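You operate a simulated robot arm through the tools that you are given. There is no shell and no other tool. Be economical: measure what you need, move in short steps, check, and stop when the job is done.

You run a simulated robot arm. Do the job below in one go: nothing can be reset, and whatever is moved stays where it is left.

Task
Add the 40 mm grey block to the line and tighten the frame.
Fine: block after the letters, its print reading upright; slider pushed up, blue knob at TIGHT; raise and lower the tightened frame to check. Set down upright: what you pick out.

Only the result counts: the job must be done as asked and must still hold three seconds after the hand-in. Knocking over, shifting, dropping, spilling or breaking anything else fails it.

Robot
A 6-joint arm with a two-finger parallel gripper, fixed in place. Base frame: the origin is at the foot of the arm, x ahead of it, y to its left, z up; the work surface is at about z = 0. Units: m, degrees, N and s.
With the tool pointing down near the work surface it reaches from about 0.16 to 0.42 m from the base axis. Its first joint turns from -66.0 to 66.0 degrees. Payload 1.57 kg.
The tool frame sits at the grasp point between the pads (the TCP): z along the fingers, y along the line on which they close. The tips reach 0.03 m beyond it. The gripper opens to 0.08 m. The fingers are 0.017 m wide and 0.012 m thick; the gripper's body (0.04 by 0.082 m) begins 0.08 m behind the TCP.
Orientation is told as [roll, pitch, yaw] about the base's x, y, z axes, in that order, counted from this pose: with the fingers straight down and closing along the base's y, the tool's x points along the base's -x, its y along +y and its z along -z.

Tools
- The arm moves only by the tool nudge_tool. Its argument "plan" is a list of rows, each a list of 7 numbers: the shift along the base's x, y, z in m, then the turn, a rotation vector about the base's x, y, z in degrees, then the gripper command, from -1 (shut) to 1 (fully open), values between in proportion. In form: [[tx, ty, tz, wx, wy, wz, gripper], ...]. A call has 1 to 12 rows; each row shifts and turns the commanded pose from where the row before left it. Rows are played at 5 a second. More than 0.05 m and 8.6 degrees between two rows, or a gripper value outside its range, and nothing of the call is played. Where a pose cannot be reached the arm comes as near as it can. A force on the tool above 90 N (or 10 N above the force at the start of the call, whichever is more), or a blocked arm, ends the call early, and 0.2 s more pass. The fingers move at their own pace (about 0.153 m/s each) and stop on an object; they squeeze with about 26 N. The grip force told is the motor's: it shows also when the fingers shut on nothing. Time passes only in rows, and 0.2 s behind the last, so rows that do not move let the fingers close. It gives the time, the measured TCP pose, the force on the tool (base axes), the opening and the grip force at its end, in the units of the frame above (readings bear some noise), with the torque about the TCP (base axes, N m) and any sound that the robot's microphone picked up.
- Cameras (640 x 400 px; columns grow to the right, rows downward): "scene" is fixed at [0.0614, -0.3356, 0.4298]; the picture's right is [0.74, -0.68, 0.00], its down [-0.36, -0.39, -0.85] and it looks along [0.57, 0.63, -0.53] (base axes); focal length 304 px, centre (320, 200). "wrist" rides on the gripper at [0.072, -0.007, -0.122] in the tool frame; the picture's right is [0.09, 1.00, 0.00], its down [-0.84, 0.08, -0.54] and it looks along [-0.54, 0.05, 0.84] (tool axes); focal length 238 px, centre (320, 200). There is no depth. A picture from a camera that has moved, and an enlarged one, comes with that camera's place and axes in the base frame and with its lens.
- get_image(camera): a new picture of that camera. No time passes.
- zoom(camera, box): a new picture of the part [left, top, right, bottom] of that camera's present view, enlarged. No time passes.
- close_job(): hands the job in; it is judged then, once.

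Go step by step. Nothing tells you positions but the pictures and the camera data: compare them with the known pose of the tool, close in by small moves and look again before you grip or let go. The budget is 120 turns and 64 pictures, counting those below and the enlarged ones. Unless the task says otherwise, let go and move clear before handing in, and close with one line.

The tools are called after "Emit:" as name(argument=value, ...) on one line, values as JSON. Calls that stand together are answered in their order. nudge_tool: Moves the arm, as the interface text tells. Its arguments: {"type":"object","properties":{"plan":{"type":"array","items":{"type":"array","items":{"type":"number"}}}},"required":["plan"]} The other tools are called the same way: get_image (camera) takes a picture; zoom (camera, box) takes an enlarged picture of a part of a camera's view; close_job () hands the job in.

At the start:

```text
time: 0.0
position: [0.2264, 0.0347, 0.272]
tcp_rot: [0.2, -0.1, 0.1]
wrist_force: [0.0, 0.6, -0.4]
ft_torque: [0.03, -0.03, 0.0]
opening: 0.0802
grasp_force: 0.0
```

scene: 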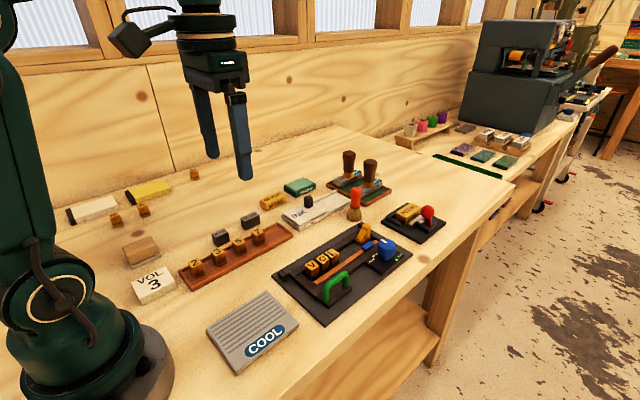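
wrist: 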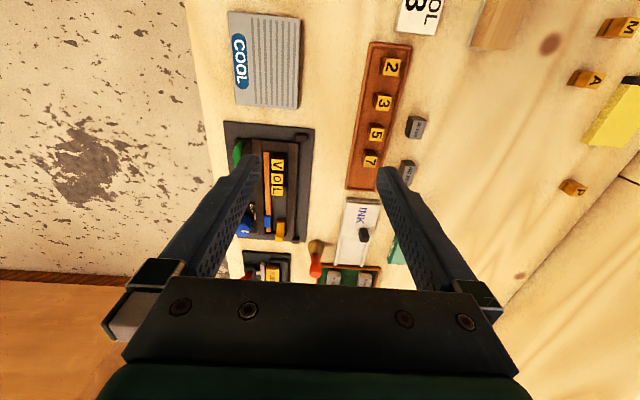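

I see a tray with type "VOL", a frame with a green handle, blue knob, and orange slider, a rack with digits 2 3 5 7, and two grey blocks. I'll zoom to read details first.

Emit:
zoom(camera="scene", box=[260, 200, 460, 325])

Emit:
zoom(camera="scene", box=[110, 170, 310, 295])

Emit:
zoom(camera="wrist", box=[210, 110, 330, 250])

Emit:
zoom(camera="wrist", box=[330, 30, 450, 190])

```text
3.20 times, centred on (360, 262) of scene
camera zoom: at [0.0614, -0.3356, 0.4298], right [0.74, -0.68, 0.0], down [-0.36, -0.39, -0.85], along [0.57, 0.63, -0.53], focal length 974 px, centre (192, 0)
```

zoom: 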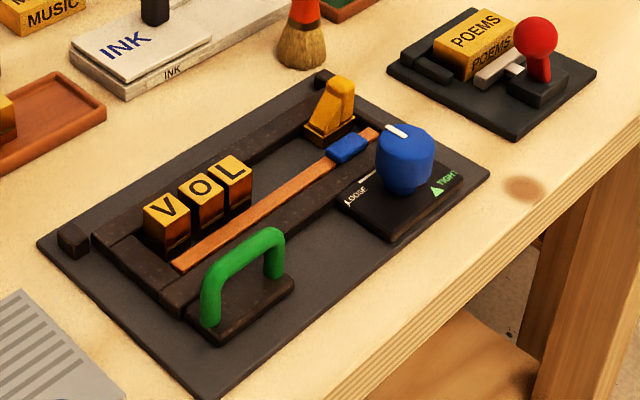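

```text
3.20 times, centred on (210, 232) of scene
camera zoom: at [0.0614, -0.3356, 0.4298], right [0.74, -0.68, 0.0], down [-0.36, -0.39, -0.85], along [0.57, 0.63, -0.53], focal length 974 px, centre (672, 96)
```

zoom: 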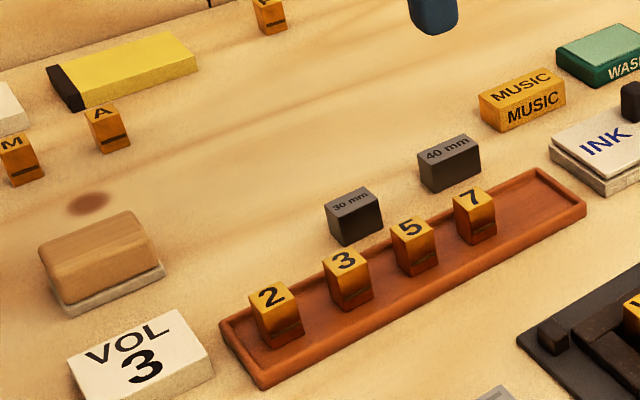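

```text
2.86 times, centred on (270, 180) of wrist
camera zoom: at [0.1544, 0.0277, 0.3918], right [-0.09, 1.0, 0.0], down [0.84, 0.08, 0.54], along [0.54, 0.05, -0.84], focal length 681 px, centre (463, 257)
```

zoom: 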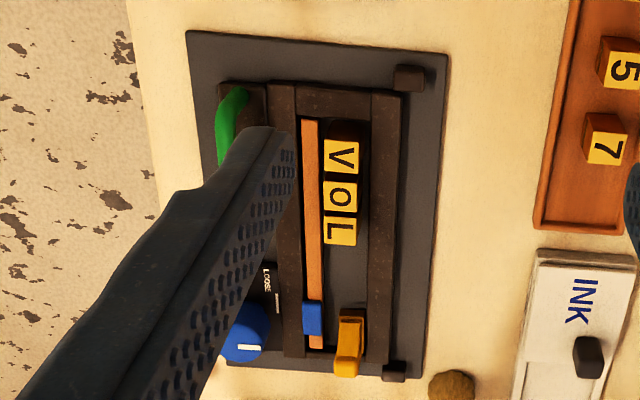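

```text
2.50 times, centred on (390, 110) of wrist
camera zoom: at [0.1544, 0.0277, 0.3918], right [-0.09, 1.0, 0.0], down [0.84, 0.08, 0.54], along [0.54, 0.05, -0.84], focal length 596 px, centre (145, 425)
```

zoom: 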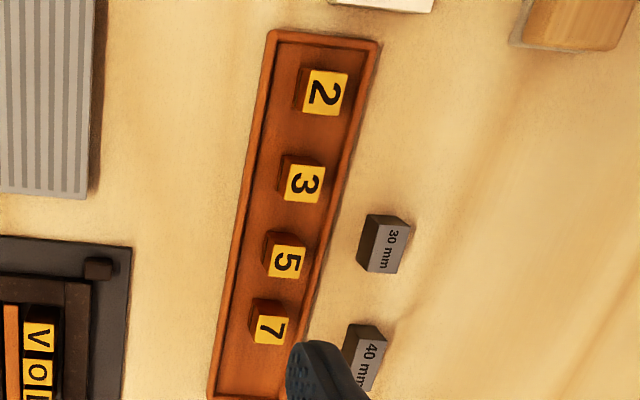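

The block sits near (0.33, 0.20) and the frame is centred around y = -0.03. Its slider is near x = 0.44. I'll move over the frame to see its parts properly.

Emit:
nudge_tool(plan=[[0.02, -0.03, -0.02, 0, 0, 0, 1], [0.02, -0.03, -0.02, 0, 0, 0, 1], [0.02, -0.01, -0.01, 0, 0, 0, 1]])

Emit:
get_image(camera="wrist")

Emit:
zoom(camera="scene", box=[320, 215, 420, 280])

```text
time: 0.8
position: [0.2863, -0.0353, 0.221]
tcp_rot: [0.1, 0.0, 0.2]
wrist_force: [0.6, -0.4, -0.2]
ft_torque: [0.03, -0.02, 0.01]
opening: 0.0799
grasp_force: 0.1
```

```text
57 pictures are left
camera wrist: at [0.2139, -0.043, 0.3414], right [-0.09, 1.0, 0.0], down [0.84, 0.08, 0.54], along [0.54, 0.05, -0.84], focal length 238 px, centre (320, 200)
```

wrist: 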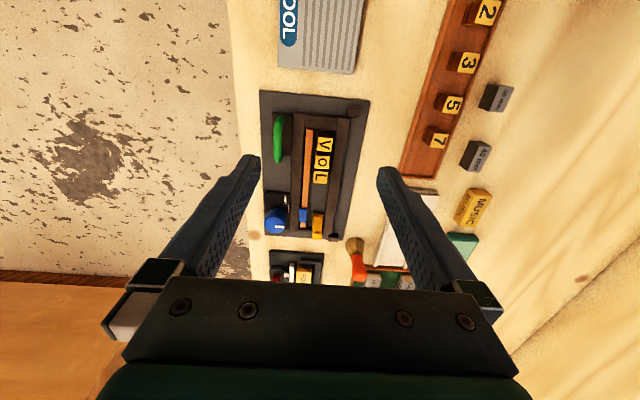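

```text
6.15 times, centred on (370, 248) of scene
camera zoom: at [0.0613, -0.3356, 0.4298], right [0.74, -0.68, 0.0], down [-0.36, -0.39, -0.85], along [0.57, 0.63, -0.53], focal length 1872 px, centre (12, -92)
```

zoom: 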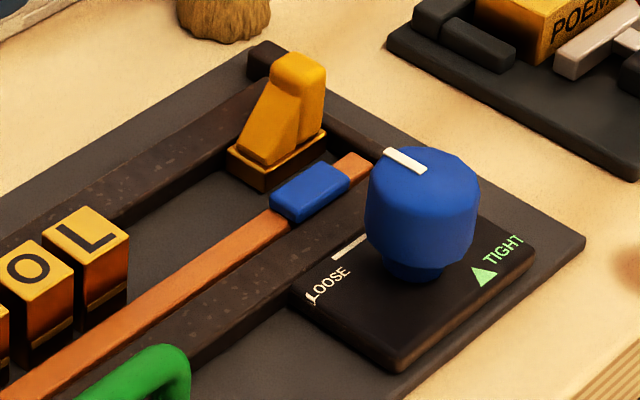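

Emit:
zoom(camera="wrist", box=[250, 170, 350, 250])

Emit:
zoom(camera="wrist", box=[250, 85, 380, 165])

Emit:
zoom(camera="wrist", box=[420, 60, 540, 210])

```text
5.00 times, centred on (300, 210) of wrist
camera zoom: at [0.2139, -0.043, 0.3414], right [-0.09, 1.0, 0.0], down [0.84, 0.08, 0.54], along [0.54, 0.05, -0.84], focal length 1192 px, centre (420, 150)
```

zoom: 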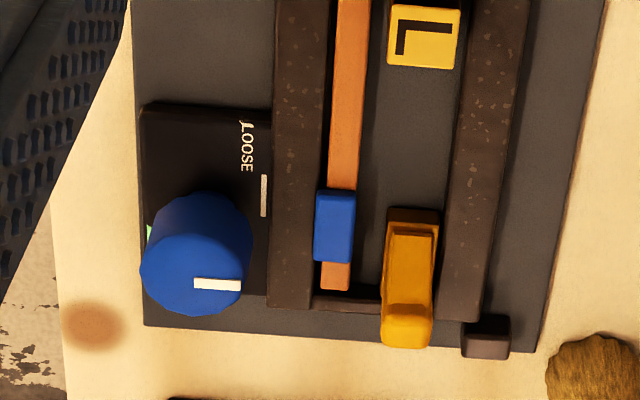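

```text
4.92 times, centred on (315, 125) of wrist
camera zoom: at [0.2139, -0.043, 0.3414], right [-0.09, 1.0, 0.0], down [0.84, 0.08, 0.54], along [0.54, 0.05, -0.84], focal length 1173 px, centre (345, 569)
```

zoom: 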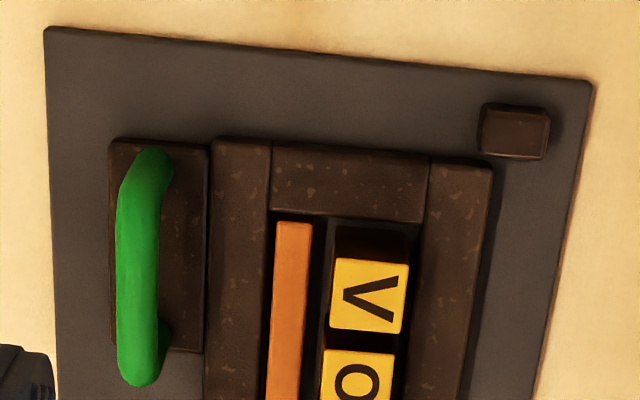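

```text
2.67 times, centred on (480, 135) of wrist
camera zoom: at [0.2139, -0.043, 0.3414], right [-0.09, 1.0, 0.0], down [0.84, 0.08, 0.54], along [0.54, 0.05, -0.84], focal length 636 px, centre (-107, 373)
```

zoom: 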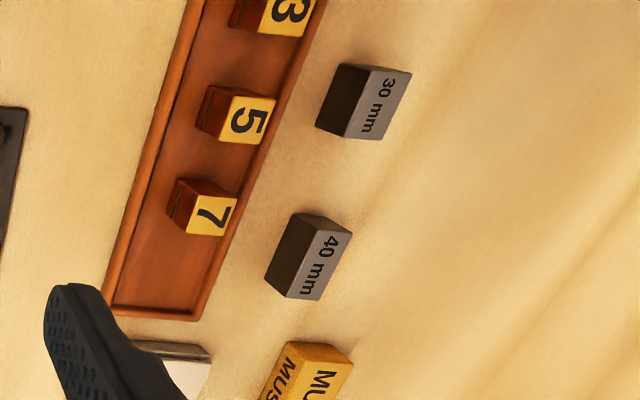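

Nothing is in the way of the 40 mm space beside L, and the slider's gap is about 55 mm. The block already reads along +x. I'll move over to it for an accurate measurement.

Emit:
nudge_tool(plan=[[0, 0.047, 0, 0, 0, 0, 1], [0, 0.047, 0, 0, 0, 0, 1], [0, 0.047, 0, 0, 0, 0, 1], [0, 0.047, 0, 0, 0, 0, 1], [0, 0.047, 0, 0, 0, 0, 1], [-0.015, 0, -0.04, 0, 0, 0, 1]])

Emit:
get_image(camera="wrist")

```text
time: 2.2
position: [0.2719, 0.2007, 0.1799]
tcp_rot: [0.0, -0.1, -0.1]
wrist_force: [0.8, 0.0, -1.3]
ft_torque: [0.03, 0.04, 0.0]
opening: 0.0802
grasp_force: 0.1
```

```text
52 pictures are left
camera wrist: at [0.1991, 0.193, 0.3005], right [-0.09, 1.0, 0.0], down [0.84, 0.08, 0.54], along [0.54, 0.05, -0.84], focal length 238 px, centre (320, 200)
```

wrist: 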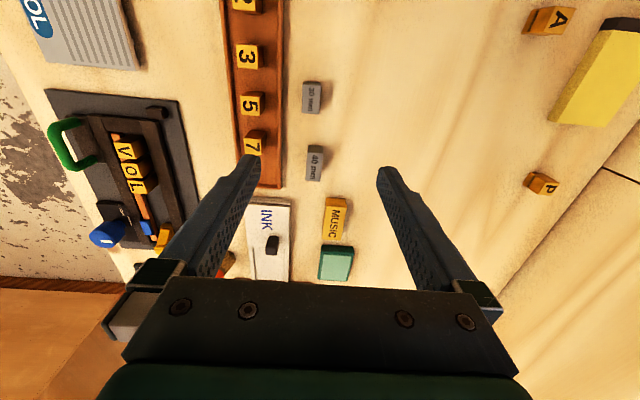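

Emit:
zoom(camera="wrist", box=[280, 135, 360, 190])

Emit:
zoom(camera="scene", box=[225, 190, 285, 228])

```text
7.27 times, centred on (320, 162) of wrist
camera zoom: at [0.1991, 0.193, 0.3005], right [-0.09, 1.0, 0.0], down [0.84, 0.08, 0.54], along [0.54, 0.05, -0.84], focal length 1734 px, centre (320, 473)
```

zoom: 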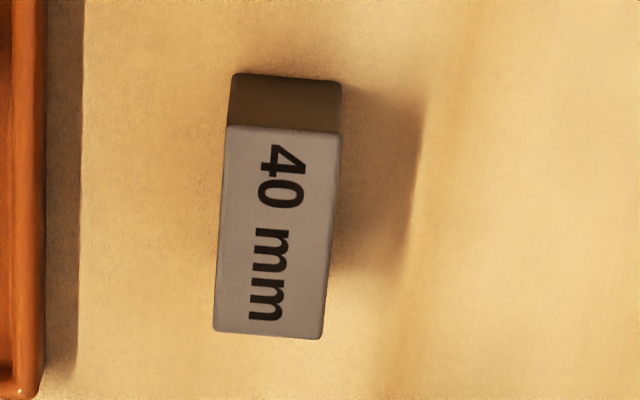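

```text
10.53 times, centred on (255, 209) of scene
camera zoom: at [0.0614, -0.3356, 0.4298], right [0.74, -0.68, 0.0], down [-0.36, -0.39, -0.85], along [0.57, 0.63, -0.53], focal length 3202 px, centre (1004, 105)
```

zoom: 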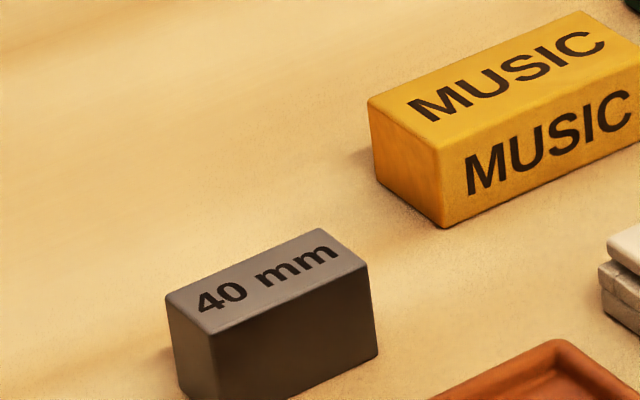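

The block is centred at about (0.329, 0.197), 20 mm wide and lined up with the axes. Next I'll check the rail height in the frame so I grip high enough.

Emit:
zoom(camera="scene", box=[285, 240, 365, 310])

Emit:
nudge_tool(plan=[[0.03, -0.002, -0.03, 0, 0, 0, -0.1], [0.027, -0.0017, -0.04, 0, 0, 0, -0.1], [0, 0, -0.025, 0, 0, 0, -0.1], [0, 0, 0, 0, 0, 0, -0.1]])

Emit:
get_image(camera="wrist")

Emit:
zoom(camera="scene", box=[210, 160, 310, 230])

```text
5.71 times, centred on (325, 275) of scene
camera zoom: at [0.0614, -0.3356, 0.4298], right [0.74, -0.68, 0.0], down [-0.36, -0.39, -0.85], along [0.57, 0.63, -0.53], focal length 1738 px, centre (291, -229)
```

zoom: 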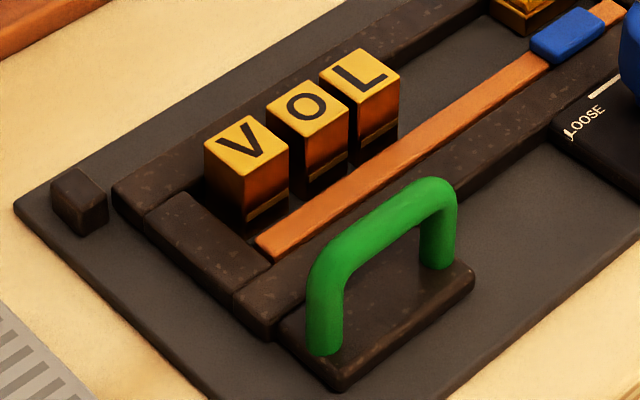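

```text
time: 3.2
position: [0.3293, 0.1968, 0.0864]
tcp_rot: [0.1, -0.2, 0.1]
wrist_force: [0.3, -0.1, -0.8]
ft_torque: [0.0, 0.02, 0.01]
opening: 0.0359
grasp_force: 0.0
```

```text
48 pictures are left
camera wrist: at [0.256, 0.1884, 0.2069], right [-0.09, 1.0, 0.0], down [0.84, 0.08, 0.54], along [0.54, 0.05, -0.84], focal length 238 px, centre (320, 200)
```

wrist: 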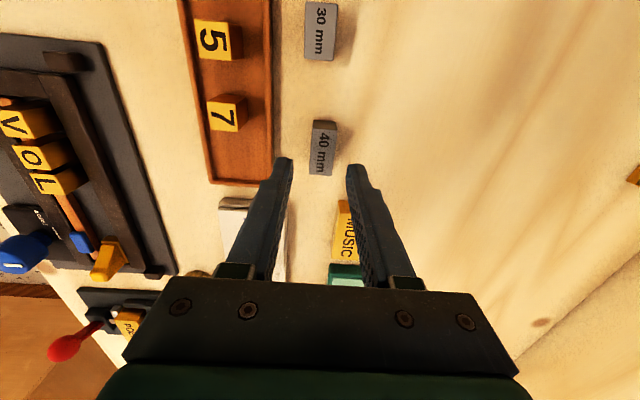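

```text
5.71 times, centred on (260, 195) of scene
camera zoom: at [0.0614, -0.3356, 0.4298], right [0.74, -0.68, 0.0], down [-0.36, -0.39, -0.85], along [0.57, 0.63, -0.53], focal length 1738 px, centre (663, 229)
```

zoom: 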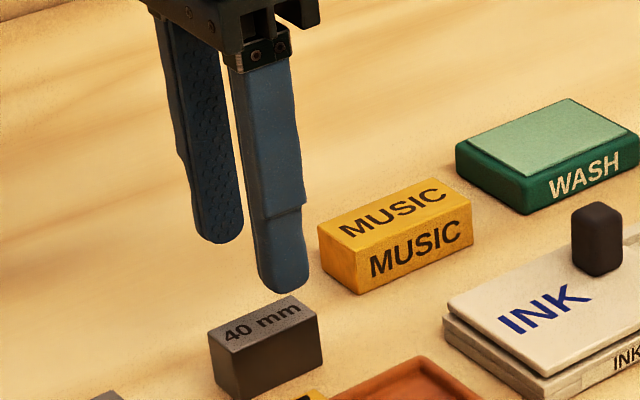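

The rails top out near z = 0.022 and the letters near 0.039, so I'll grip just the top ~10 mm of the block.

Emit:
nudge_tool(plan=[[0, 0, -0.03, 0, 0, 0, -0.1], [-0.0005, 0, -0.013, 0, 0, 0, -0.1], [0, 0, 0, 0, 0, 0, -0.6], [0, 0, 0, 0, 0, 0, -1], [0, 0, 0, 0, 0, 0, -1]])

Emit:
zoom(camera="scene", box=[210, 160, 310, 230])

```text
time: 4.4
position: [0.3287, 0.1966, 0.0433]
tcp_rot: [0.1, -0.2, 0.1]
wrist_force: [-1.3, 0.5, 6.5]
ft_torque: [0.03, 0.03, 0.01]
opening: 0.0195
grasp_force: 25.9
```

```text
5.71 times, centred on (260, 195) of scene
camera zoom: at [0.0613, -0.3356, 0.4298], right [0.74, -0.68, 0.0], down [-0.36, -0.39, -0.85], along [0.57, 0.63, -0.53], focal length 1738 px, centre (663, 229)
```

zoom: 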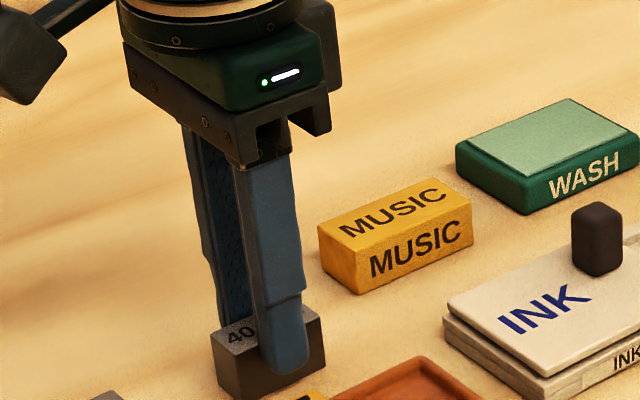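

The block is gripped (19.5 mm). I'll lift it and carry it over the frame.

Emit:
nudge_tool(plan=[[0, 0, 0.03, 0, 0, 0, -1], [0, 0, 0.04, 0, 0, 0, -1], [0, 0, 0.03, 0, 0, 0, -1], [0, -0.045, 0, 0, 0, 0, -1], [0, -0.045, 0, 0, 0, 0, -1], [0, -0.045, 0, 0, 0, 0, -1], [0.01, -0.045, 0, 0, 0, 0, -1], [0.03, -0.0426, 0, 0, 0, 0, -1], [0.03, 0, 0, 0, 0, 0, -1], [0.012, 0, 0, 0, 0, 0, -1]])

Emit:
get_image(camera="wrist")

Emit:
zoom(camera="scene", box=[290, 190, 410, 280])

```text
refused: row 8 steps farther than a row can; nothing moved
```

```text
45 pictures are left
camera wrist: at [0.2557, 0.1884, 0.1644], right [-0.09, 1.0, 0.0], down [0.83, 0.08, 0.55], along [0.54, 0.05, -0.84], focal length 238 px, centre (320, 200)
```

wrist: 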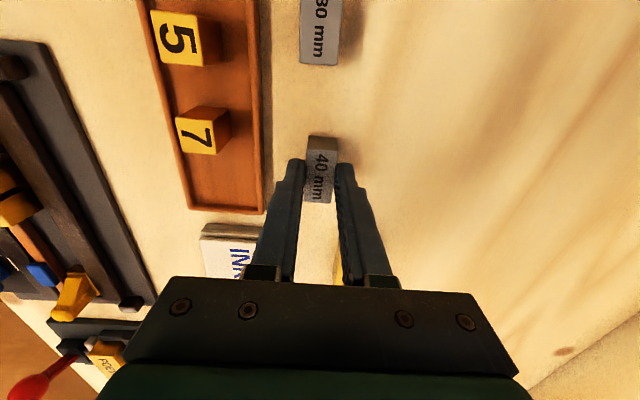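

```text
4.44 times, centred on (350, 235) of scene
camera zoom: at [0.0613, -0.3356, 0.4298], right [0.74, -0.68, 0.0], down [-0.36, -0.39, -0.85], along [0.57, 0.63, -0.53], focal length 1352 px, centre (187, 44)
```

zoom: 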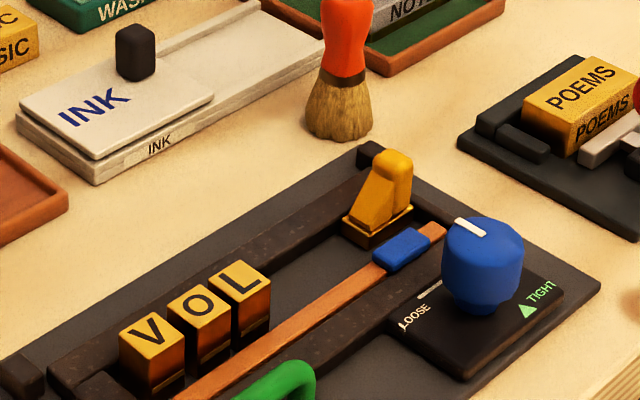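

One row was too long, so nothing moved. I'll repeat it with shorter steps.

Emit:
nudge_tool(plan=[[0, 0, 0.03, 0, 0, 0, -1], [0, 0, 0.04, 0, 0, 0, -1], [0, 0, 0.03, 0, 0, 0, -1], [0, -0.045, 0, 0, 0, 0, -1], [0, -0.045, 0, 0, 0, 0, -1], [0, -0.045, 0, 0, 0, 0, -1], [0.01, -0.045, 0, 0, 0, 0, -1], [0.015, -0.0426, 0, 0, 0, 0, -1], [0.03, 0, 0, 0, 0, 0, -1], [0.027, 0, 0, 0, 0, 0, -1], [0, 0, -0.04, 0, 0, 0, -1], [0, 0, -0.01, 0, 0, 0, -1]])

Emit:
get_image(camera="wrist")

Emit:
zoom(camera="scene", box=[290, 190, 410, 280])

```text
time: 7.0
position: [0.3964, -0.0273, 0.0855]
tcp_rot: [0.1, -0.1, 0.1]
wrist_force: [0.5, -0.3, 0.0]
ft_torque: [0.0, -0.03, 0.0]
opening: 0.0001
grasp_force: 21.2
out of reach, approached as far as the arm can: row 10
```

```text
43 pictures are left
camera wrist: at [0.3244, -0.0345, 0.2074], right [-0.09, 1.0, 0.0], down [0.84, 0.08, 0.54], along [0.54, 0.05, -0.84], focal length 238 px, centre (320, 200)
```

wrist: 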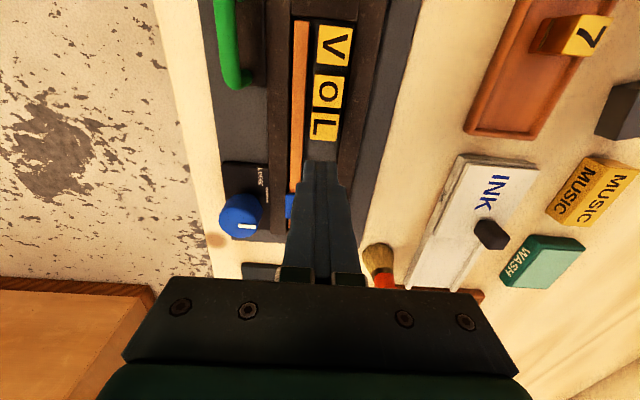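

```text
4.44 times, centred on (350, 235) of scene
camera zoom: at [0.0614, -0.3356, 0.4298], right [0.74, -0.68, 0.0], down [-0.36, -0.39, -0.85], along [0.57, 0.63, -0.53], focal length 1352 px, centre (187, 44)
```

zoom: 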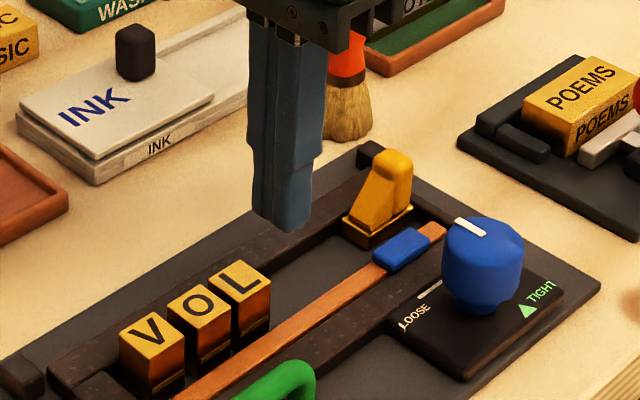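

The fingers are empty, so the block slipped out somewhere on the way. I'll look for it.

Emit:
get_image(camera="scene")

Emit:
zoom(camera="scene", box=[190, 180, 290, 260])

```text
41 pictures are left
```

scene: 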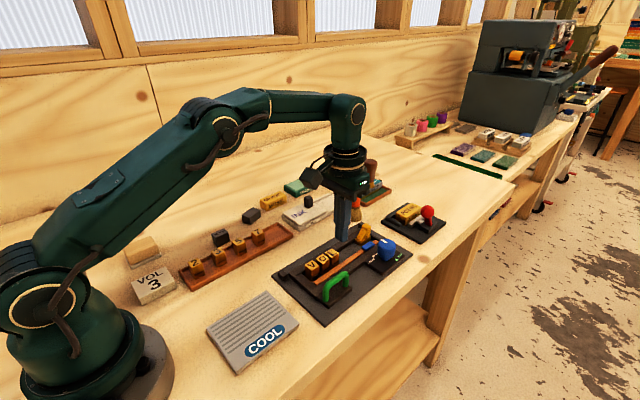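

```text
5.00 times, centred on (240, 220) of scene
camera zoom: at [0.0614, -0.3356, 0.4298], right [0.74, -0.68, 0.0], down [-0.36, -0.39, -0.85], along [0.57, 0.63, -0.53], focal length 1521 px, centre (720, 100)
```

zoom: 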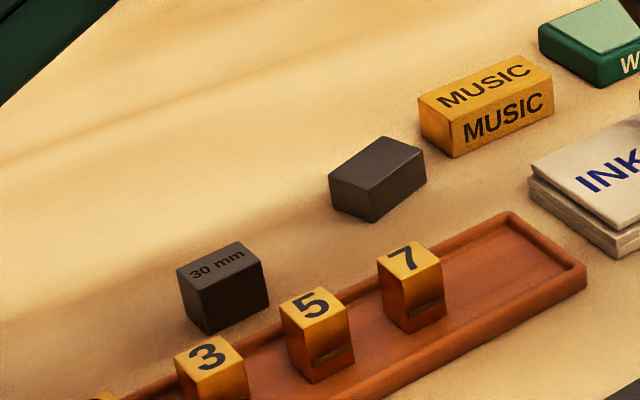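

The block slipped out on the lift and landed on its side close to where it started. It needs to be rolled upright again, so I'll go back and see which way the print faces.

Emit:
nudge_tool(plan=[[0, 0, 0.045, 0, 0, 0, -1], [-0.03, 0, 0.03, 0, 0, 0, -1], [-0.04, 0.02, 0, 0, 0, 0, -1], [0, 0.047, 0, 0, 0, 0, -1], [0, 0.047, 0, 0, 0, 0, -1], [0, 0.047, 0, 0, 0, 0, -1], [0, 0.047, 0, 0, 0, 0, -1], [-0.03, 0.016, 0, 0, 0, 0, -1], [0, 0, -0.01, 0, 0, 0, -1]])

Emit:
get_image(camera="wrist")

Emit:
zoom(camera="wrist", box=[270, 100, 370, 200])

```text
time: 9.0
position: [0.2958, 0.1974, 0.154]
tcp_rot: [0.1, -0.2, 0.1]
wrist_force: [-0.8, -0.9, -0.1]
ft_torque: [0.01, 0.04, 0.03]
opening: 0.0001
grasp_force: 21.7
```

```text
39 pictures are left
camera wrist: at [0.2234, 0.19, 0.2749], right [-0.09, 1.0, 0.0], down [0.84, 0.08, 0.54], along [0.54, 0.05, -0.84], focal length 238 px, centre (320, 200)
```

wrist: 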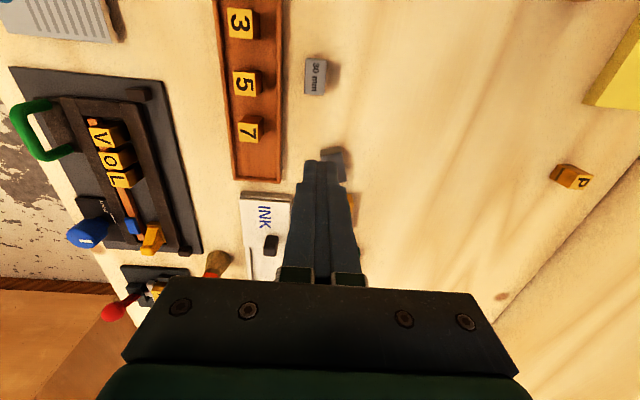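

```text
4.00 times, centred on (320, 150) of wrist
camera zoom: at [0.2234, 0.19, 0.2749], right [-0.09, 1.0, 0.0], down [0.84, 0.08, 0.54], along [0.54, 0.05, -0.84], focal length 953 px, centre (320, 400)
```

zoom: 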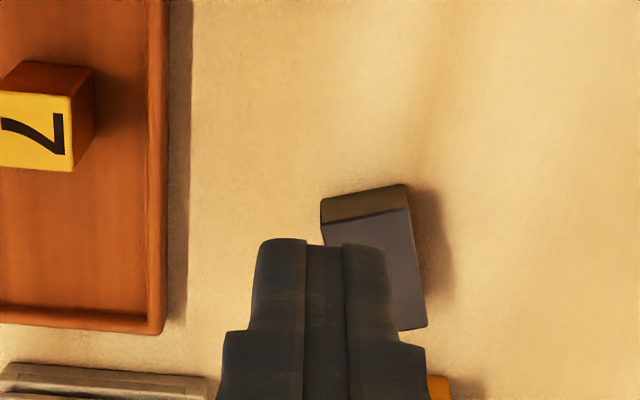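

The block rolled onto its side, so the print should now face +y, with a yaw of about +16°. I'll grip it by its ends with the tool yawed −74°, then roll it back upright. Yawing first also puts the camera on the print side.

Emit:
nudge_tool(plan=[[0, 0, 0.01, 0, 0, -8.22, 1], [0, 0, 0, 0, 0, -8.22, 1], [0, 0, 0, 0, 0, -8.22, 1], [0, 0, 0, 0, 0, -8.22, 1], [0, 0, 0, 0, 0, -8.22, 1], [0, 0, 0, 0, 0, -8.22, 1], [0, 0, 0, 0, 0, -8.22, 1], [0, 0, 0, 0, 0, -8.22, 1], [0, 0, 0, 0, 0, -8.22, 1]])

Emit:
get_image(camera="wrist")

```text
time: 11.0
position: [0.2979, 0.1977, 0.1635]
tcp_rot: [0.0, -0.3, -74.0]
wrist_force: [-0.3, -0.6, 0.3]
ft_torque: [0.02, 0.03, 0.01]
opening: 0.0801
grasp_force: 0.1
```

```text
37 pictures are left
camera wrist: at [0.2707, 0.2645, 0.2843], right [0.93, 0.36, 0.0], down [0.3, -0.78, 0.54], along [0.2, -0.51, -0.84], focal length 238 px, centre (320, 200)
```

wrist: 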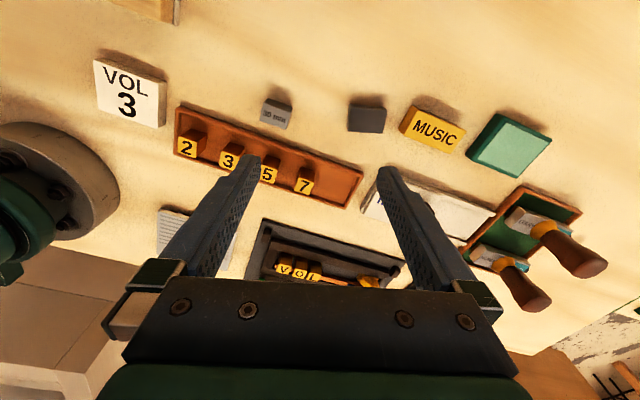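

Emit:
zoom(camera="wrist", box=[330, 80, 410, 150])

```text
5.71 times, centred on (370, 115) of wrist
camera zoom: at [0.2707, 0.2645, 0.2843], right [0.93, 0.36, 0.0], down [0.3, -0.78, 0.54], along [0.2, -0.51, -0.84], focal length 1362 px, centre (34, 686)
```

zoom: 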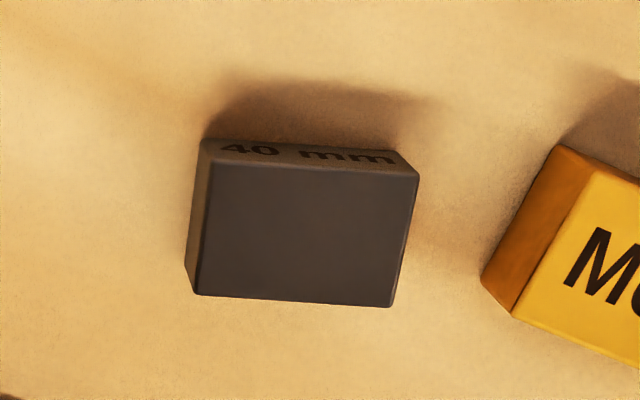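

The print is on the +y face, as expected. MUSIC is too close to the +x end for a finger, so I'll first push the block ~30 mm away with closed fingers from the -y side.

Emit:
nudge_tool(plan=[[0.027, -0.004, 0, 0, 0, 0, -1], [0.026, -0.0035, -0.03, 0, 0, 0, -1], [0, 0, -0.04, 0, 0, 0, -1], [0, 0, -0.04, 0, 0, 0, -1], [0, 0, -0.0165, 0, 0, 0, -1]])

Emit:
get_image(camera="wrist")

```text
time: 12.2
position: [0.3506, 0.1902, 0.0385]
tcp_rot: [0.1, -0.2, -73.9]
wrist_force: [0.1, 0.2, 0.6]
ft_torque: [0.01, 0.01, -0.01]
opening: 0.0
grasp_force: 21.6
```

```text
35 pictures are left
camera wrist: at [0.3241, 0.2566, 0.1581], right [0.93, 0.36, 0.0], down [0.31, -0.78, 0.54], along [0.2, -0.51, -0.84], focal length 238 px, centre (320, 200)
```

wrist: 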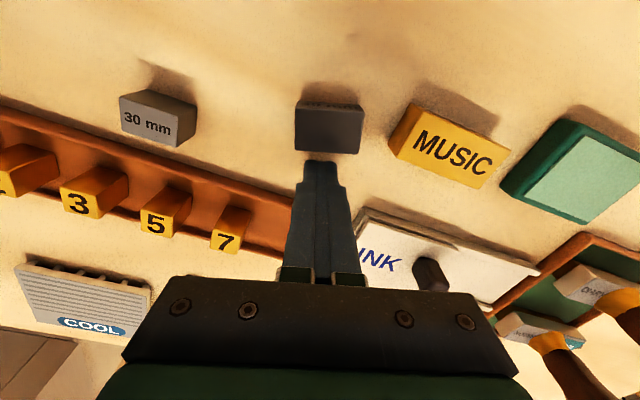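

The pusher lines up with the block's long face. I'll push along its normal.

Emit:
nudge_tool(plan=[[0, 0, -0.004, 0, 0, 0, -1], [-0.002, 0.007, 0, 0, 0, 0, -1], [-0.002, 0.007, 0, 0, 0, 0, -1], [-0.002, 0.007, 0, 0, 0, 0, -1], [-0.002, 0.007, 0, 0, 0, 0, -1], [-0.002, 0.007, 0, 0, 0, 0, -1], [-0.002, 0.007, 0, 0, 0, 0, -1], [0.001, -0.0035, 0, 0, 0, 0, -1], [0.003, -0.01, 0, 0, 0, 0, -1]])

Emit:
get_image(camera="wrist")

```text
time: 14.2
position: [0.3426, 0.2188, 0.0322]
tcp_rot: [0.0, 0.0, -73.9]
wrist_force: [0.8, -0.2, -0.8]
ft_torque: [0.02, 0.01, -0.01]
opening: 0.0
grasp_force: 21.3
```

```text
34 pictures are left
camera wrist: at [0.3153, 0.286, 0.1535], right [0.93, 0.37, 0.0], down [0.31, -0.78, 0.54], along [0.2, -0.51, -0.84], focal length 238 px, centre (320, 200)
```

wrist: 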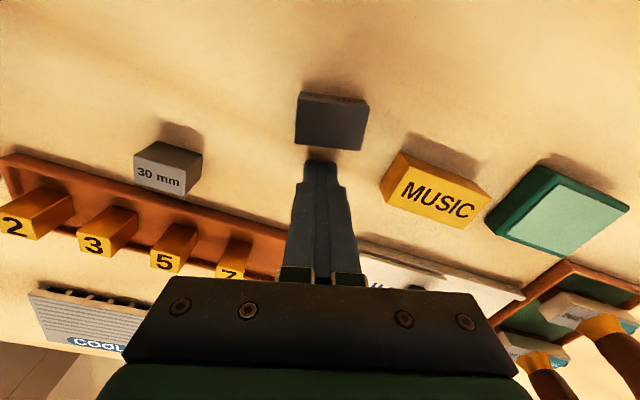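

Emit:
zoom(camera="wrist", box=[280, 75, 390, 165])

```text
4.44 times, centred on (335, 120) of wrist
camera zoom: at [0.3153, 0.286, 0.1535], right [0.93, 0.37, 0.0], down [0.31, -0.78, 0.54], along [0.2, -0.51, -0.84], focal length 1059 px, centre (253, 556)
```

zoom: 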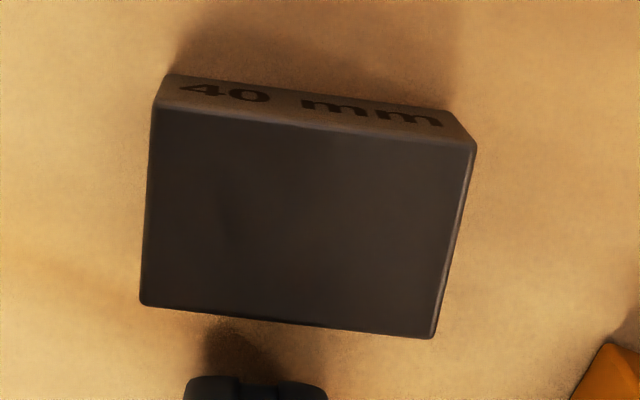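

The block is now centred at about (0.335, 0.2525), yaw about 15.5°, with free space at both ends. I'll go above it and grip it by the ends.

Emit:
nudge_tool(plan=[[0, 0, 0.04, 0, 0, 0, 0.6], [-0.004, 0.017, 0, 0, 0, 0, 0.6], [-0.0036, 0.0157, 0, 0, 0, 0, 0.6], [0, 0, 0, 0, 0, 0, 0.6]])

Emit:
get_image(camera="wrist")

```text
time: 15.2
position: [0.3326, 0.2512, 0.0719]
tcp_rot: [0.1, -0.2, -73.9]
wrist_force: [0.0, 0.3, 0.1]
ft_torque: [-0.01, 0.01, 0.0]
opening: 0.0642
grasp_force: 0.0
```

```text
32 pictures are left
camera wrist: at [0.3058, 0.3172, 0.1924], right [0.93, 0.36, 0.0], down [0.31, -0.78, 0.54], along [0.2, -0.51, -0.84], focal length 238 px, centre (320, 200)
```

wrist: 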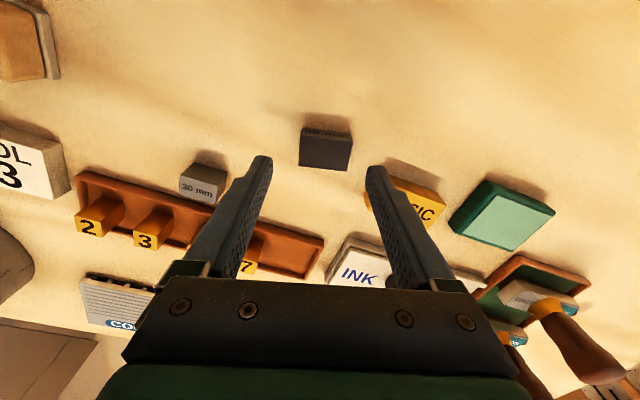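

Emit:
nudge_tool(plan=[[0.001, -0.002, -0.02, 0, 0, 0, 0.6], [0, 0, -0.018, 0, 0, 0, 0.6], [0, 0, 0, 0, 0, 0, 0.2], [0, 0, 0, 0, 0, 0, -0.3], [0, 0, 0, 0, 0, 0, -1], [0, 0, 0, 0, 0, 0, -1]])

Emit:
get_image(camera="wrist")

```text
time: 16.6
position: [0.3359, 0.2482, 0.0354]
tcp_rot: [0.1, -0.2, -73.9]
wrist_force: [0.5, 0.1, -0.3]
ft_torque: [0.02, -0.01, 0.02]
opening: 0.0396
grasp_force: 26.1
```

```text
31 pictures are left
camera wrist: at [0.3091, 0.3161, 0.155], right [0.93, 0.36, 0.0], down [0.31, -0.78, 0.54], along [0.2, -0.51, -0.84], focal length 238 px, centre (320, 200)
```

wrist: 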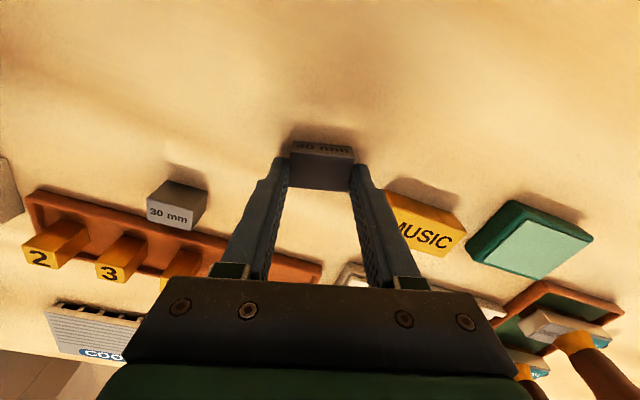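

It's gripped at 39.6 mm. I'll lift slowly and check the opening.

Emit:
nudge_tool(plan=[[0, 0, 0.003, 0, 0, 0, -1], [0, 0, 0.006, 0, 0, 0, -1], [-0.002, -0.002, 0.01, 0, 0, 0, -1], [-0.004, -0.004, 0.01, 0, 0, 0, -1]])

```text
time: 17.6
position: [0.3295, 0.2436, 0.0639]
tcp_rot: [0.1, -0.2, -73.9]
wrist_force: [0.2, 0.0, -1.4]
ft_torque: [-0.02, 0.02, -0.01]
opening: 0.0394
grasp_force: 26.3
```

The block is held and weighs about 1–1.5 N. Next I'll yaw to the radial direction over free table and begin the roll.

Emit:
nudge_tool(plan=[[-0.012, 0.003, 0.012, 0, 0, -8.2, -1], [-0.012, 0.003, 0.012, 0, 0, -8.2, -1], [-0.012, 0.003, 0.012, 0, 0, -8.2, -1], [-0.012, 0.003, 0.012, 0, 0, -8.2, -1], [-0.012, 0.003, 0.006, 0, 0, -8.2, -1], [-0.012, 0.002, 0.006, 0, 0, -8.2, -1], [-0.008, 0, 0, 0, 0, -8, -1], [0, 0, 0, 0, 0, 0, -1]])

```text
time: 19.4
position: [0.2901, 0.2155, 0.1206]
tcp_rot: [-0.8, 0.0, -130.3]
wrist_force: [1.1, -0.2, -1.2]
ft_torque: [-0.01, 0.02, -0.01]
opening: 0.0396
grasp_force: 25.6
out of reach, approached as far as the arm can: row 6, 7
```

The wrist limit blocks the full yaw. I'll back the yaw off by 16°.

Emit:
nudge_tool(plan=[[0, 0, 0, 0, 0, 8, -1], [0, 0, 0, 0, 0, 8, -1], [0, 0, 0, 0, 0, 0, -1]])

```text
time: 20.2
position: [0.2892, 0.2153, 0.1213]
tcp_rot: [0.1, -0.1, -115.0]
wrist_force: [0.4, 0.6, -2.2]
ft_torque: [-0.01, -0.03, 0.01]
opening: 0.0394
grasp_force: 26.1
```

Emit:
nudge_tool(plan=[[-0.002, 0.006, 0, 7.34, -3.43, 0, -1], [-0.002, 0.006, 0, 7.34, -3.43, 0, -1], [-0.002, 0.006, 0, 7.34, -3.43, 0, -1], [-0.002, 0.006, 0, 7.34, -3.43, 0, -1], [-0.002, 0.006, 0, 7.34, -3.43, 0, -1], [-0.002, 0.006, 0, 7.34, -3.43, 0, -1], [-0.002, 0.006, 0, 7.34, -3.43, 0, -1], [-0.002, 0.005, 0, 7.34, -3.43, 0, -1], [0, 0, 0, 0, 0, 0, -1]])

Emit:
get_image(camera="scene")

Emit:
get_image(camera="wrist")

```text
time: 22.2
position: [0.275, 0.2627, 0.12]
tcp_rot: [-0.1, 64.8, -115.3]
wrist_force: [0.6, 0.2, -1.7]
ft_torque: [-0.02, 0.02, -0.01]
opening: 0.0394
grasp_force: 25.7
```

```text
30 pictures are left
```

scene: 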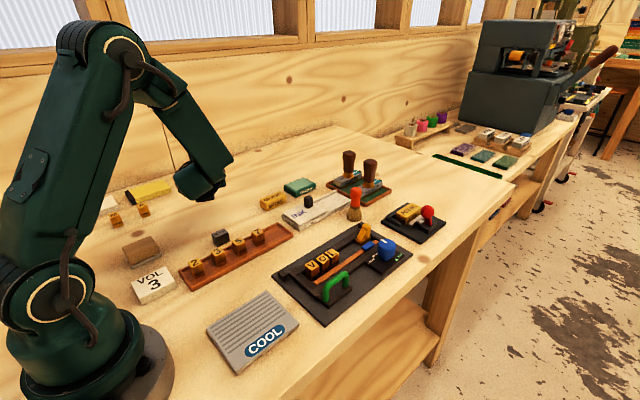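

```text
29 pictures are left
camera wrist: at [0.2344, 0.1928, 0.2367], right [0.92, -0.39, 0.08], down [-0.29, -0.8, -0.53], along [0.27, 0.46, -0.85], focal length 238 px, centre (320, 200)
```

wrist: 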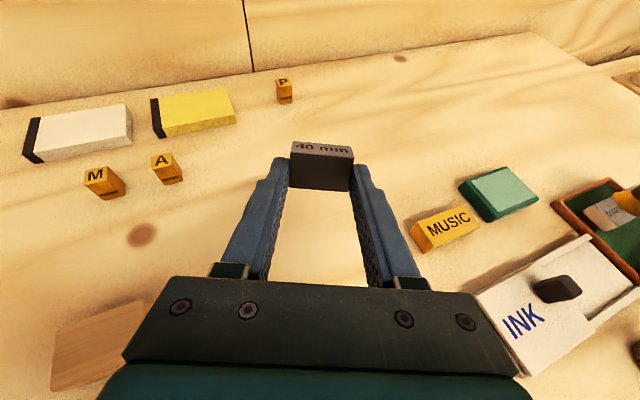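

The roll works and the print now faces mostly up. I'll add a few more degrees and lower it toward the table.

Emit:
nudge_tool(plan=[[0, 0, -0.03, 6.8, -3.17, 0, -1], [0, 0, -0.03, 0, 0, 0, -1], [0, 0, -0.02, 0, 0, 0, -1], [0, 0, -0.008, 0, 0, 0, -1]])

Emit:
get_image(camera="scene")

```text
time: 23.2
position: [0.2748, 0.2654, 0.0423]
tcp_rot: [2.1, 73.8, -112.9]
wrist_force: [-5.7, -5.1, 27.8]
ft_torque: [-2.58, 1.14, -0.26]
opening: 0.0393
grasp_force: 26.0
stopped in row 4: the force on the tool passed its limit at 104 N (the readings are from after the stop); the commanded pose is now the measured one
```

```text
28 pictures are left
```

scene: 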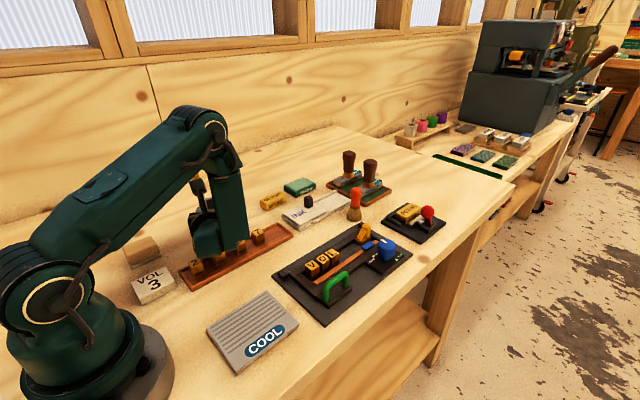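

The gripper body touched something behind, probably the 30 mm block. I'll raise straight up and check.

Emit:
nudge_tool(plan=[[0, 0, 0.01, 0, 0, 0, -1], [0, 0, 0.03, 0, 0, 0, -1], [0, 0, 0.03, 0, 0, 0, -1], [0, 0.03, 0.02, 0, 0, 0, -1]])

Emit:
zoom(camera="scene", box=[120, 190, 300, 305])

```text
time: 24.2
position: [0.2757, 0.2937, 0.1291]
tcp_rot: [1.4, 73.4, -113.7]
wrist_force: [0.2, 0.5, -1.2]
ft_torque: [-0.05, 0.04, 0.02]
opening: 0.0398
grasp_force: 26.2
```

```text
3.48 times, centred on (210, 248) of scene
camera zoom: at [0.0614, -0.3356, 0.4298], right [0.74, -0.68, 0.0], down [-0.36, -0.39, -0.85], along [0.57, 0.63, -0.53], focal length 1058 px, centre (703, 35)
```

zoom: 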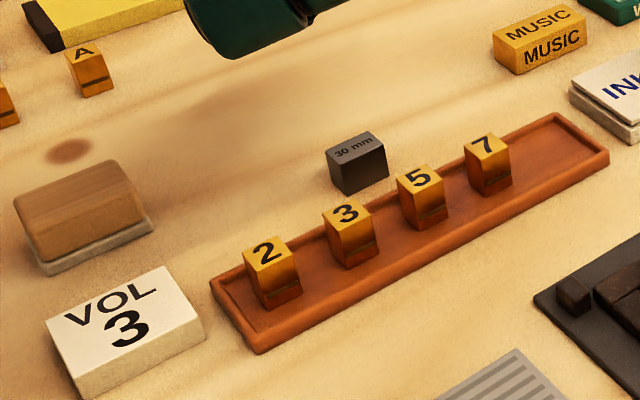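

Everything seems to be standing where it was. I'll shift farther out, so the body clears the 30 mm block, and use the 65° tilt.

Emit:
nudge_tool(plan=[[-0.005, 0.012, 0, -7.6, 3.4, 0, -1], [-0.005, 0.012, -0.02, 0, 0, 0, -1], [0, 0, 0, 0, 0, 0, -1]])

```text
time: 25.0
position: [0.2661, 0.3181, 0.1105]
tcp_rot: [1.2, 65.2, -113.9]
wrist_force: [0.9, -1.1, -1.3]
ft_torque: [-0.06, 0.03, -0.02]
opening: 0.0394
grasp_force: 26.3
```

Emit:
nudge_tool(plan=[[0, 0, -0.03, 0, 0, 0, -1], [0, 0, -0.03, 0, 0, 0, -1], [0, 0, -0.012, 0, 0, 0, -1], [0, 0, -0.005, 0, 0, 0, -1]])

Emit:
get_image(camera="wrist")

```text
time: 26.0
position: [0.2655, 0.3179, 0.0319]
tcp_rot: [1.3, 65.3, -113.7]
wrist_force: [0.5, 0.6, -1.9]
ft_torque: [-0.08, 0.02, 0.01]
opening: 0.0396
grasp_force: 26.2
```

```text
26 pictures are left
camera wrist: at [0.2246, 0.2474, 0.1481], right [0.92, -0.38, 0.09], down [-0.28, -0.8, -0.53], along [0.28, 0.46, -0.84], focal length 238 px, centre (320, 200)
```

wrist: 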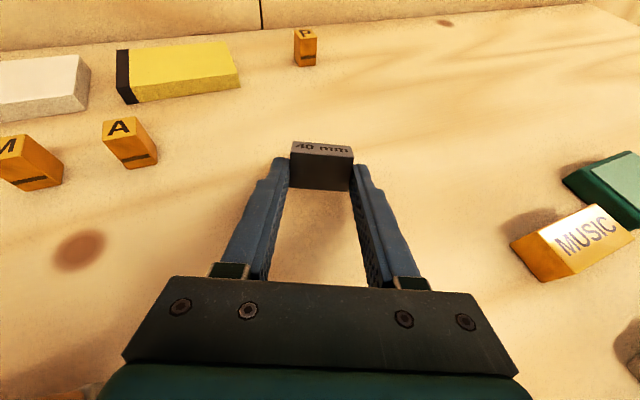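

Emit:
nudge_tool(plan=[[0, 0, -0.003, 0, 0, 0, -1], [0, 0, -0.002, 0, 0, 0, -1], [0, 0, -0.0015, 0, 0, 0, -1]])

```text
time: 26.8
position: [0.2656, 0.3183, 0.026]
tcp_rot: [1.3, 65.1, -113.7]
wrist_force: [0.1, 0.2, -2.2]
ft_torque: [-0.03, 0.01, -0.04]
opening: 0.0395
grasp_force: 25.9
```

Emit:
nudge_tool(plan=[[0, 0, -0.0015, 0, 0, 0, -1], [0, 0, -0.0015, 0, 0, 0, -1]])

Emit:
nudge_tool(plan=[[0, 0, -0.0015, 0, 0, 0, -1], [0, 0, -0.001, 0, 0, 0, -1]])

```text
time: 27.4
position: [0.2658, 0.3185, 0.0249]
tcp_rot: [1.2, 65.3, -113.8]
wrist_force: [-0.4, 0.0, -0.1]
ft_torque: [-0.04, 0.04, -0.03]
opening: 0.0396
grasp_force: 26.7
```

```text
time: 28.0
position: [0.2653, 0.3188, 0.0227]
tcp_rot: [1.4, 65.4, -113.6]
wrist_force: [-3.5, -1.5, 11.4]
ft_torque: [0.33, 0.15, 0.13]
opening: 0.0395
grasp_force: 26.0
```

The lower edge is on the table. I'll open so the block settles the last 25° onto its base.

Emit:
nudge_tool(plan=[[0, 0, 0, 0, 0, 0, 0.2], [0, 0, 0, 0, 0, 0, 0.4], [0, 0, 0, 0, 0, 0, 0.4]])

Emit:
get_image(camera="wrist")

```text
time: 28.8
position: [0.2644, 0.3178, 0.0224]
tcp_rot: [1.2, 65.1, -113.7]
wrist_force: [-0.4, -0.2, 0.0]
ft_torque: [0.02, 0.01, 0.0]
opening: 0.0559
grasp_force: 0.1
```

```text
25 pictures are left
camera wrist: at [0.224, 0.2475, 0.1365], right [0.92, -0.38, 0.09], down [-0.28, -0.8, -0.53], along [0.28, 0.46, -0.84], focal length 238 px, centre (320, 200)
```

wrist: 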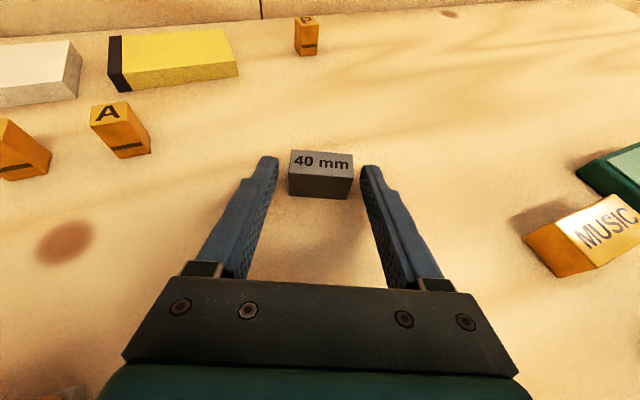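

The block stands upright with its print on top. I'll measure its pose before backing off.

Emit:
zoom(camera="wrist", box=[270, 130, 370, 220])

```text
4.44 times, centred on (320, 175) of wrist
camera zoom: at [0.224, 0.2475, 0.1365], right [0.92, -0.38, 0.09], down [-0.28, -0.8, -0.53], along [0.28, 0.46, -0.84], focal length 1059 px, centre (320, 311)
```

zoom: 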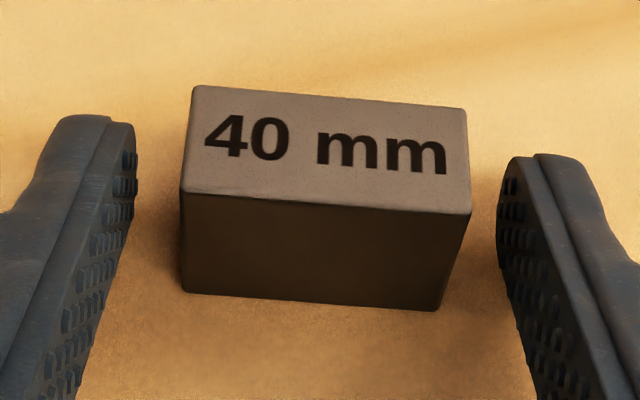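

The block is upright but at a radius of 0.43 m, too far for a vertical grip. I'll regrip it by the ends, keep it level and bring it ~30 mm closer.

Emit:
nudge_tool(plan=[[0, 0, 0, 0, 0, 0, 0], [0, 0, 0, 0, 0, 0, -1], [0, 0, 0, 0, 0, 0, -1], [0, 0, 0.004, 0, 0, 0, -1], [-0.005, -0.002, 0.002, 0, 0, 2, -1], [-0.008, -0.003, 0, 0, 0, 2, -1], [-0.01, -0.004, 0, 0, 0, 2, -1], [-0.01, -0.004, 0, 0, 0, 2, -1], [-0.005, -0.002, 0, 0, 0, 0, -1], [0, 0, 0, 0, 0, 0, -1]])

Emit:
get_image(camera="wrist")

```text
time: 31.0
position: [0.2266, 0.3034, 0.0278]
tcp_rot: [1.3, 65.1, -105.7]
wrist_force: [0.2, 0.0, -2.5]
ft_torque: [-0.02, 0.02, -0.02]
opening: 0.0394
grasp_force: 25.7
```

```text
23 pictures are left
camera wrist: at [0.1957, 0.2274, 0.1426], right [0.96, -0.25, 0.09], down [-0.17, -0.83, -0.53], along [0.21, 0.5, -0.84], focal length 238 px, centre (320, 200)
```

wrist: 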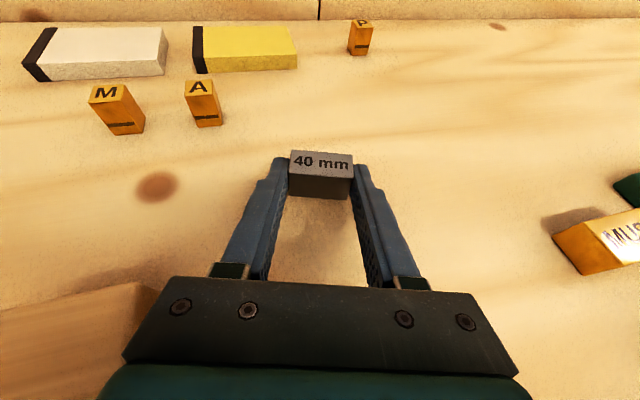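

Emit:
nudge_tool(plan=[[0, 0, -0.003, 0, 0, 0, -1], [0, 0, -0.0025, 0, 0, 0, -1], [0, 0, 0, 0, 0, 0, 0.2], [0, 0, 0, 0, 0, 0, 0.5], [0, 0, 0.03, 0, 0, 0, 0.5], [0, 0, 0.04, 0, 0, 0, 0.5], [0, -0.01, 0.04, 0, 0, 0, 0.5]])

Emit:
zoom(camera="wrist", box=[260, 140, 380, 260])

```text
time: 32.6
position: [0.2271, 0.291, 0.1312]
tcp_rot: [1.4, 65.1, -105.8]
wrist_force: [0.6, -0.2, 0.9]
ft_torque: [0.0, -0.01, -0.04]
opening: 0.0599
grasp_force: 0.0
```

```text
3.33 times, centred on (320, 200) of wrist
camera zoom: at [0.196, 0.2169, 0.2478], right [0.96, -0.25, 0.09], down [-0.17, -0.83, -0.53], along [0.21, 0.5, -0.84], focal length 794 px, centre (320, 200)
```

zoom: 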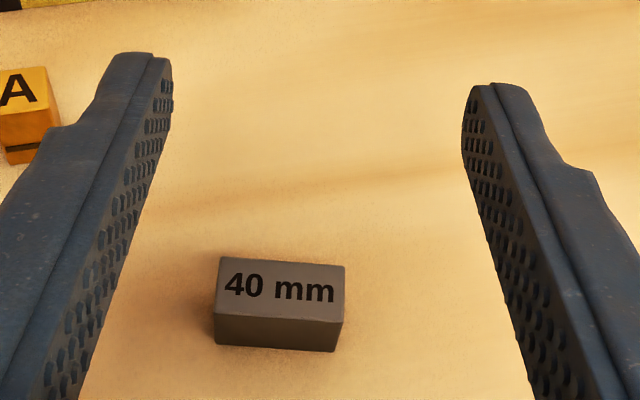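

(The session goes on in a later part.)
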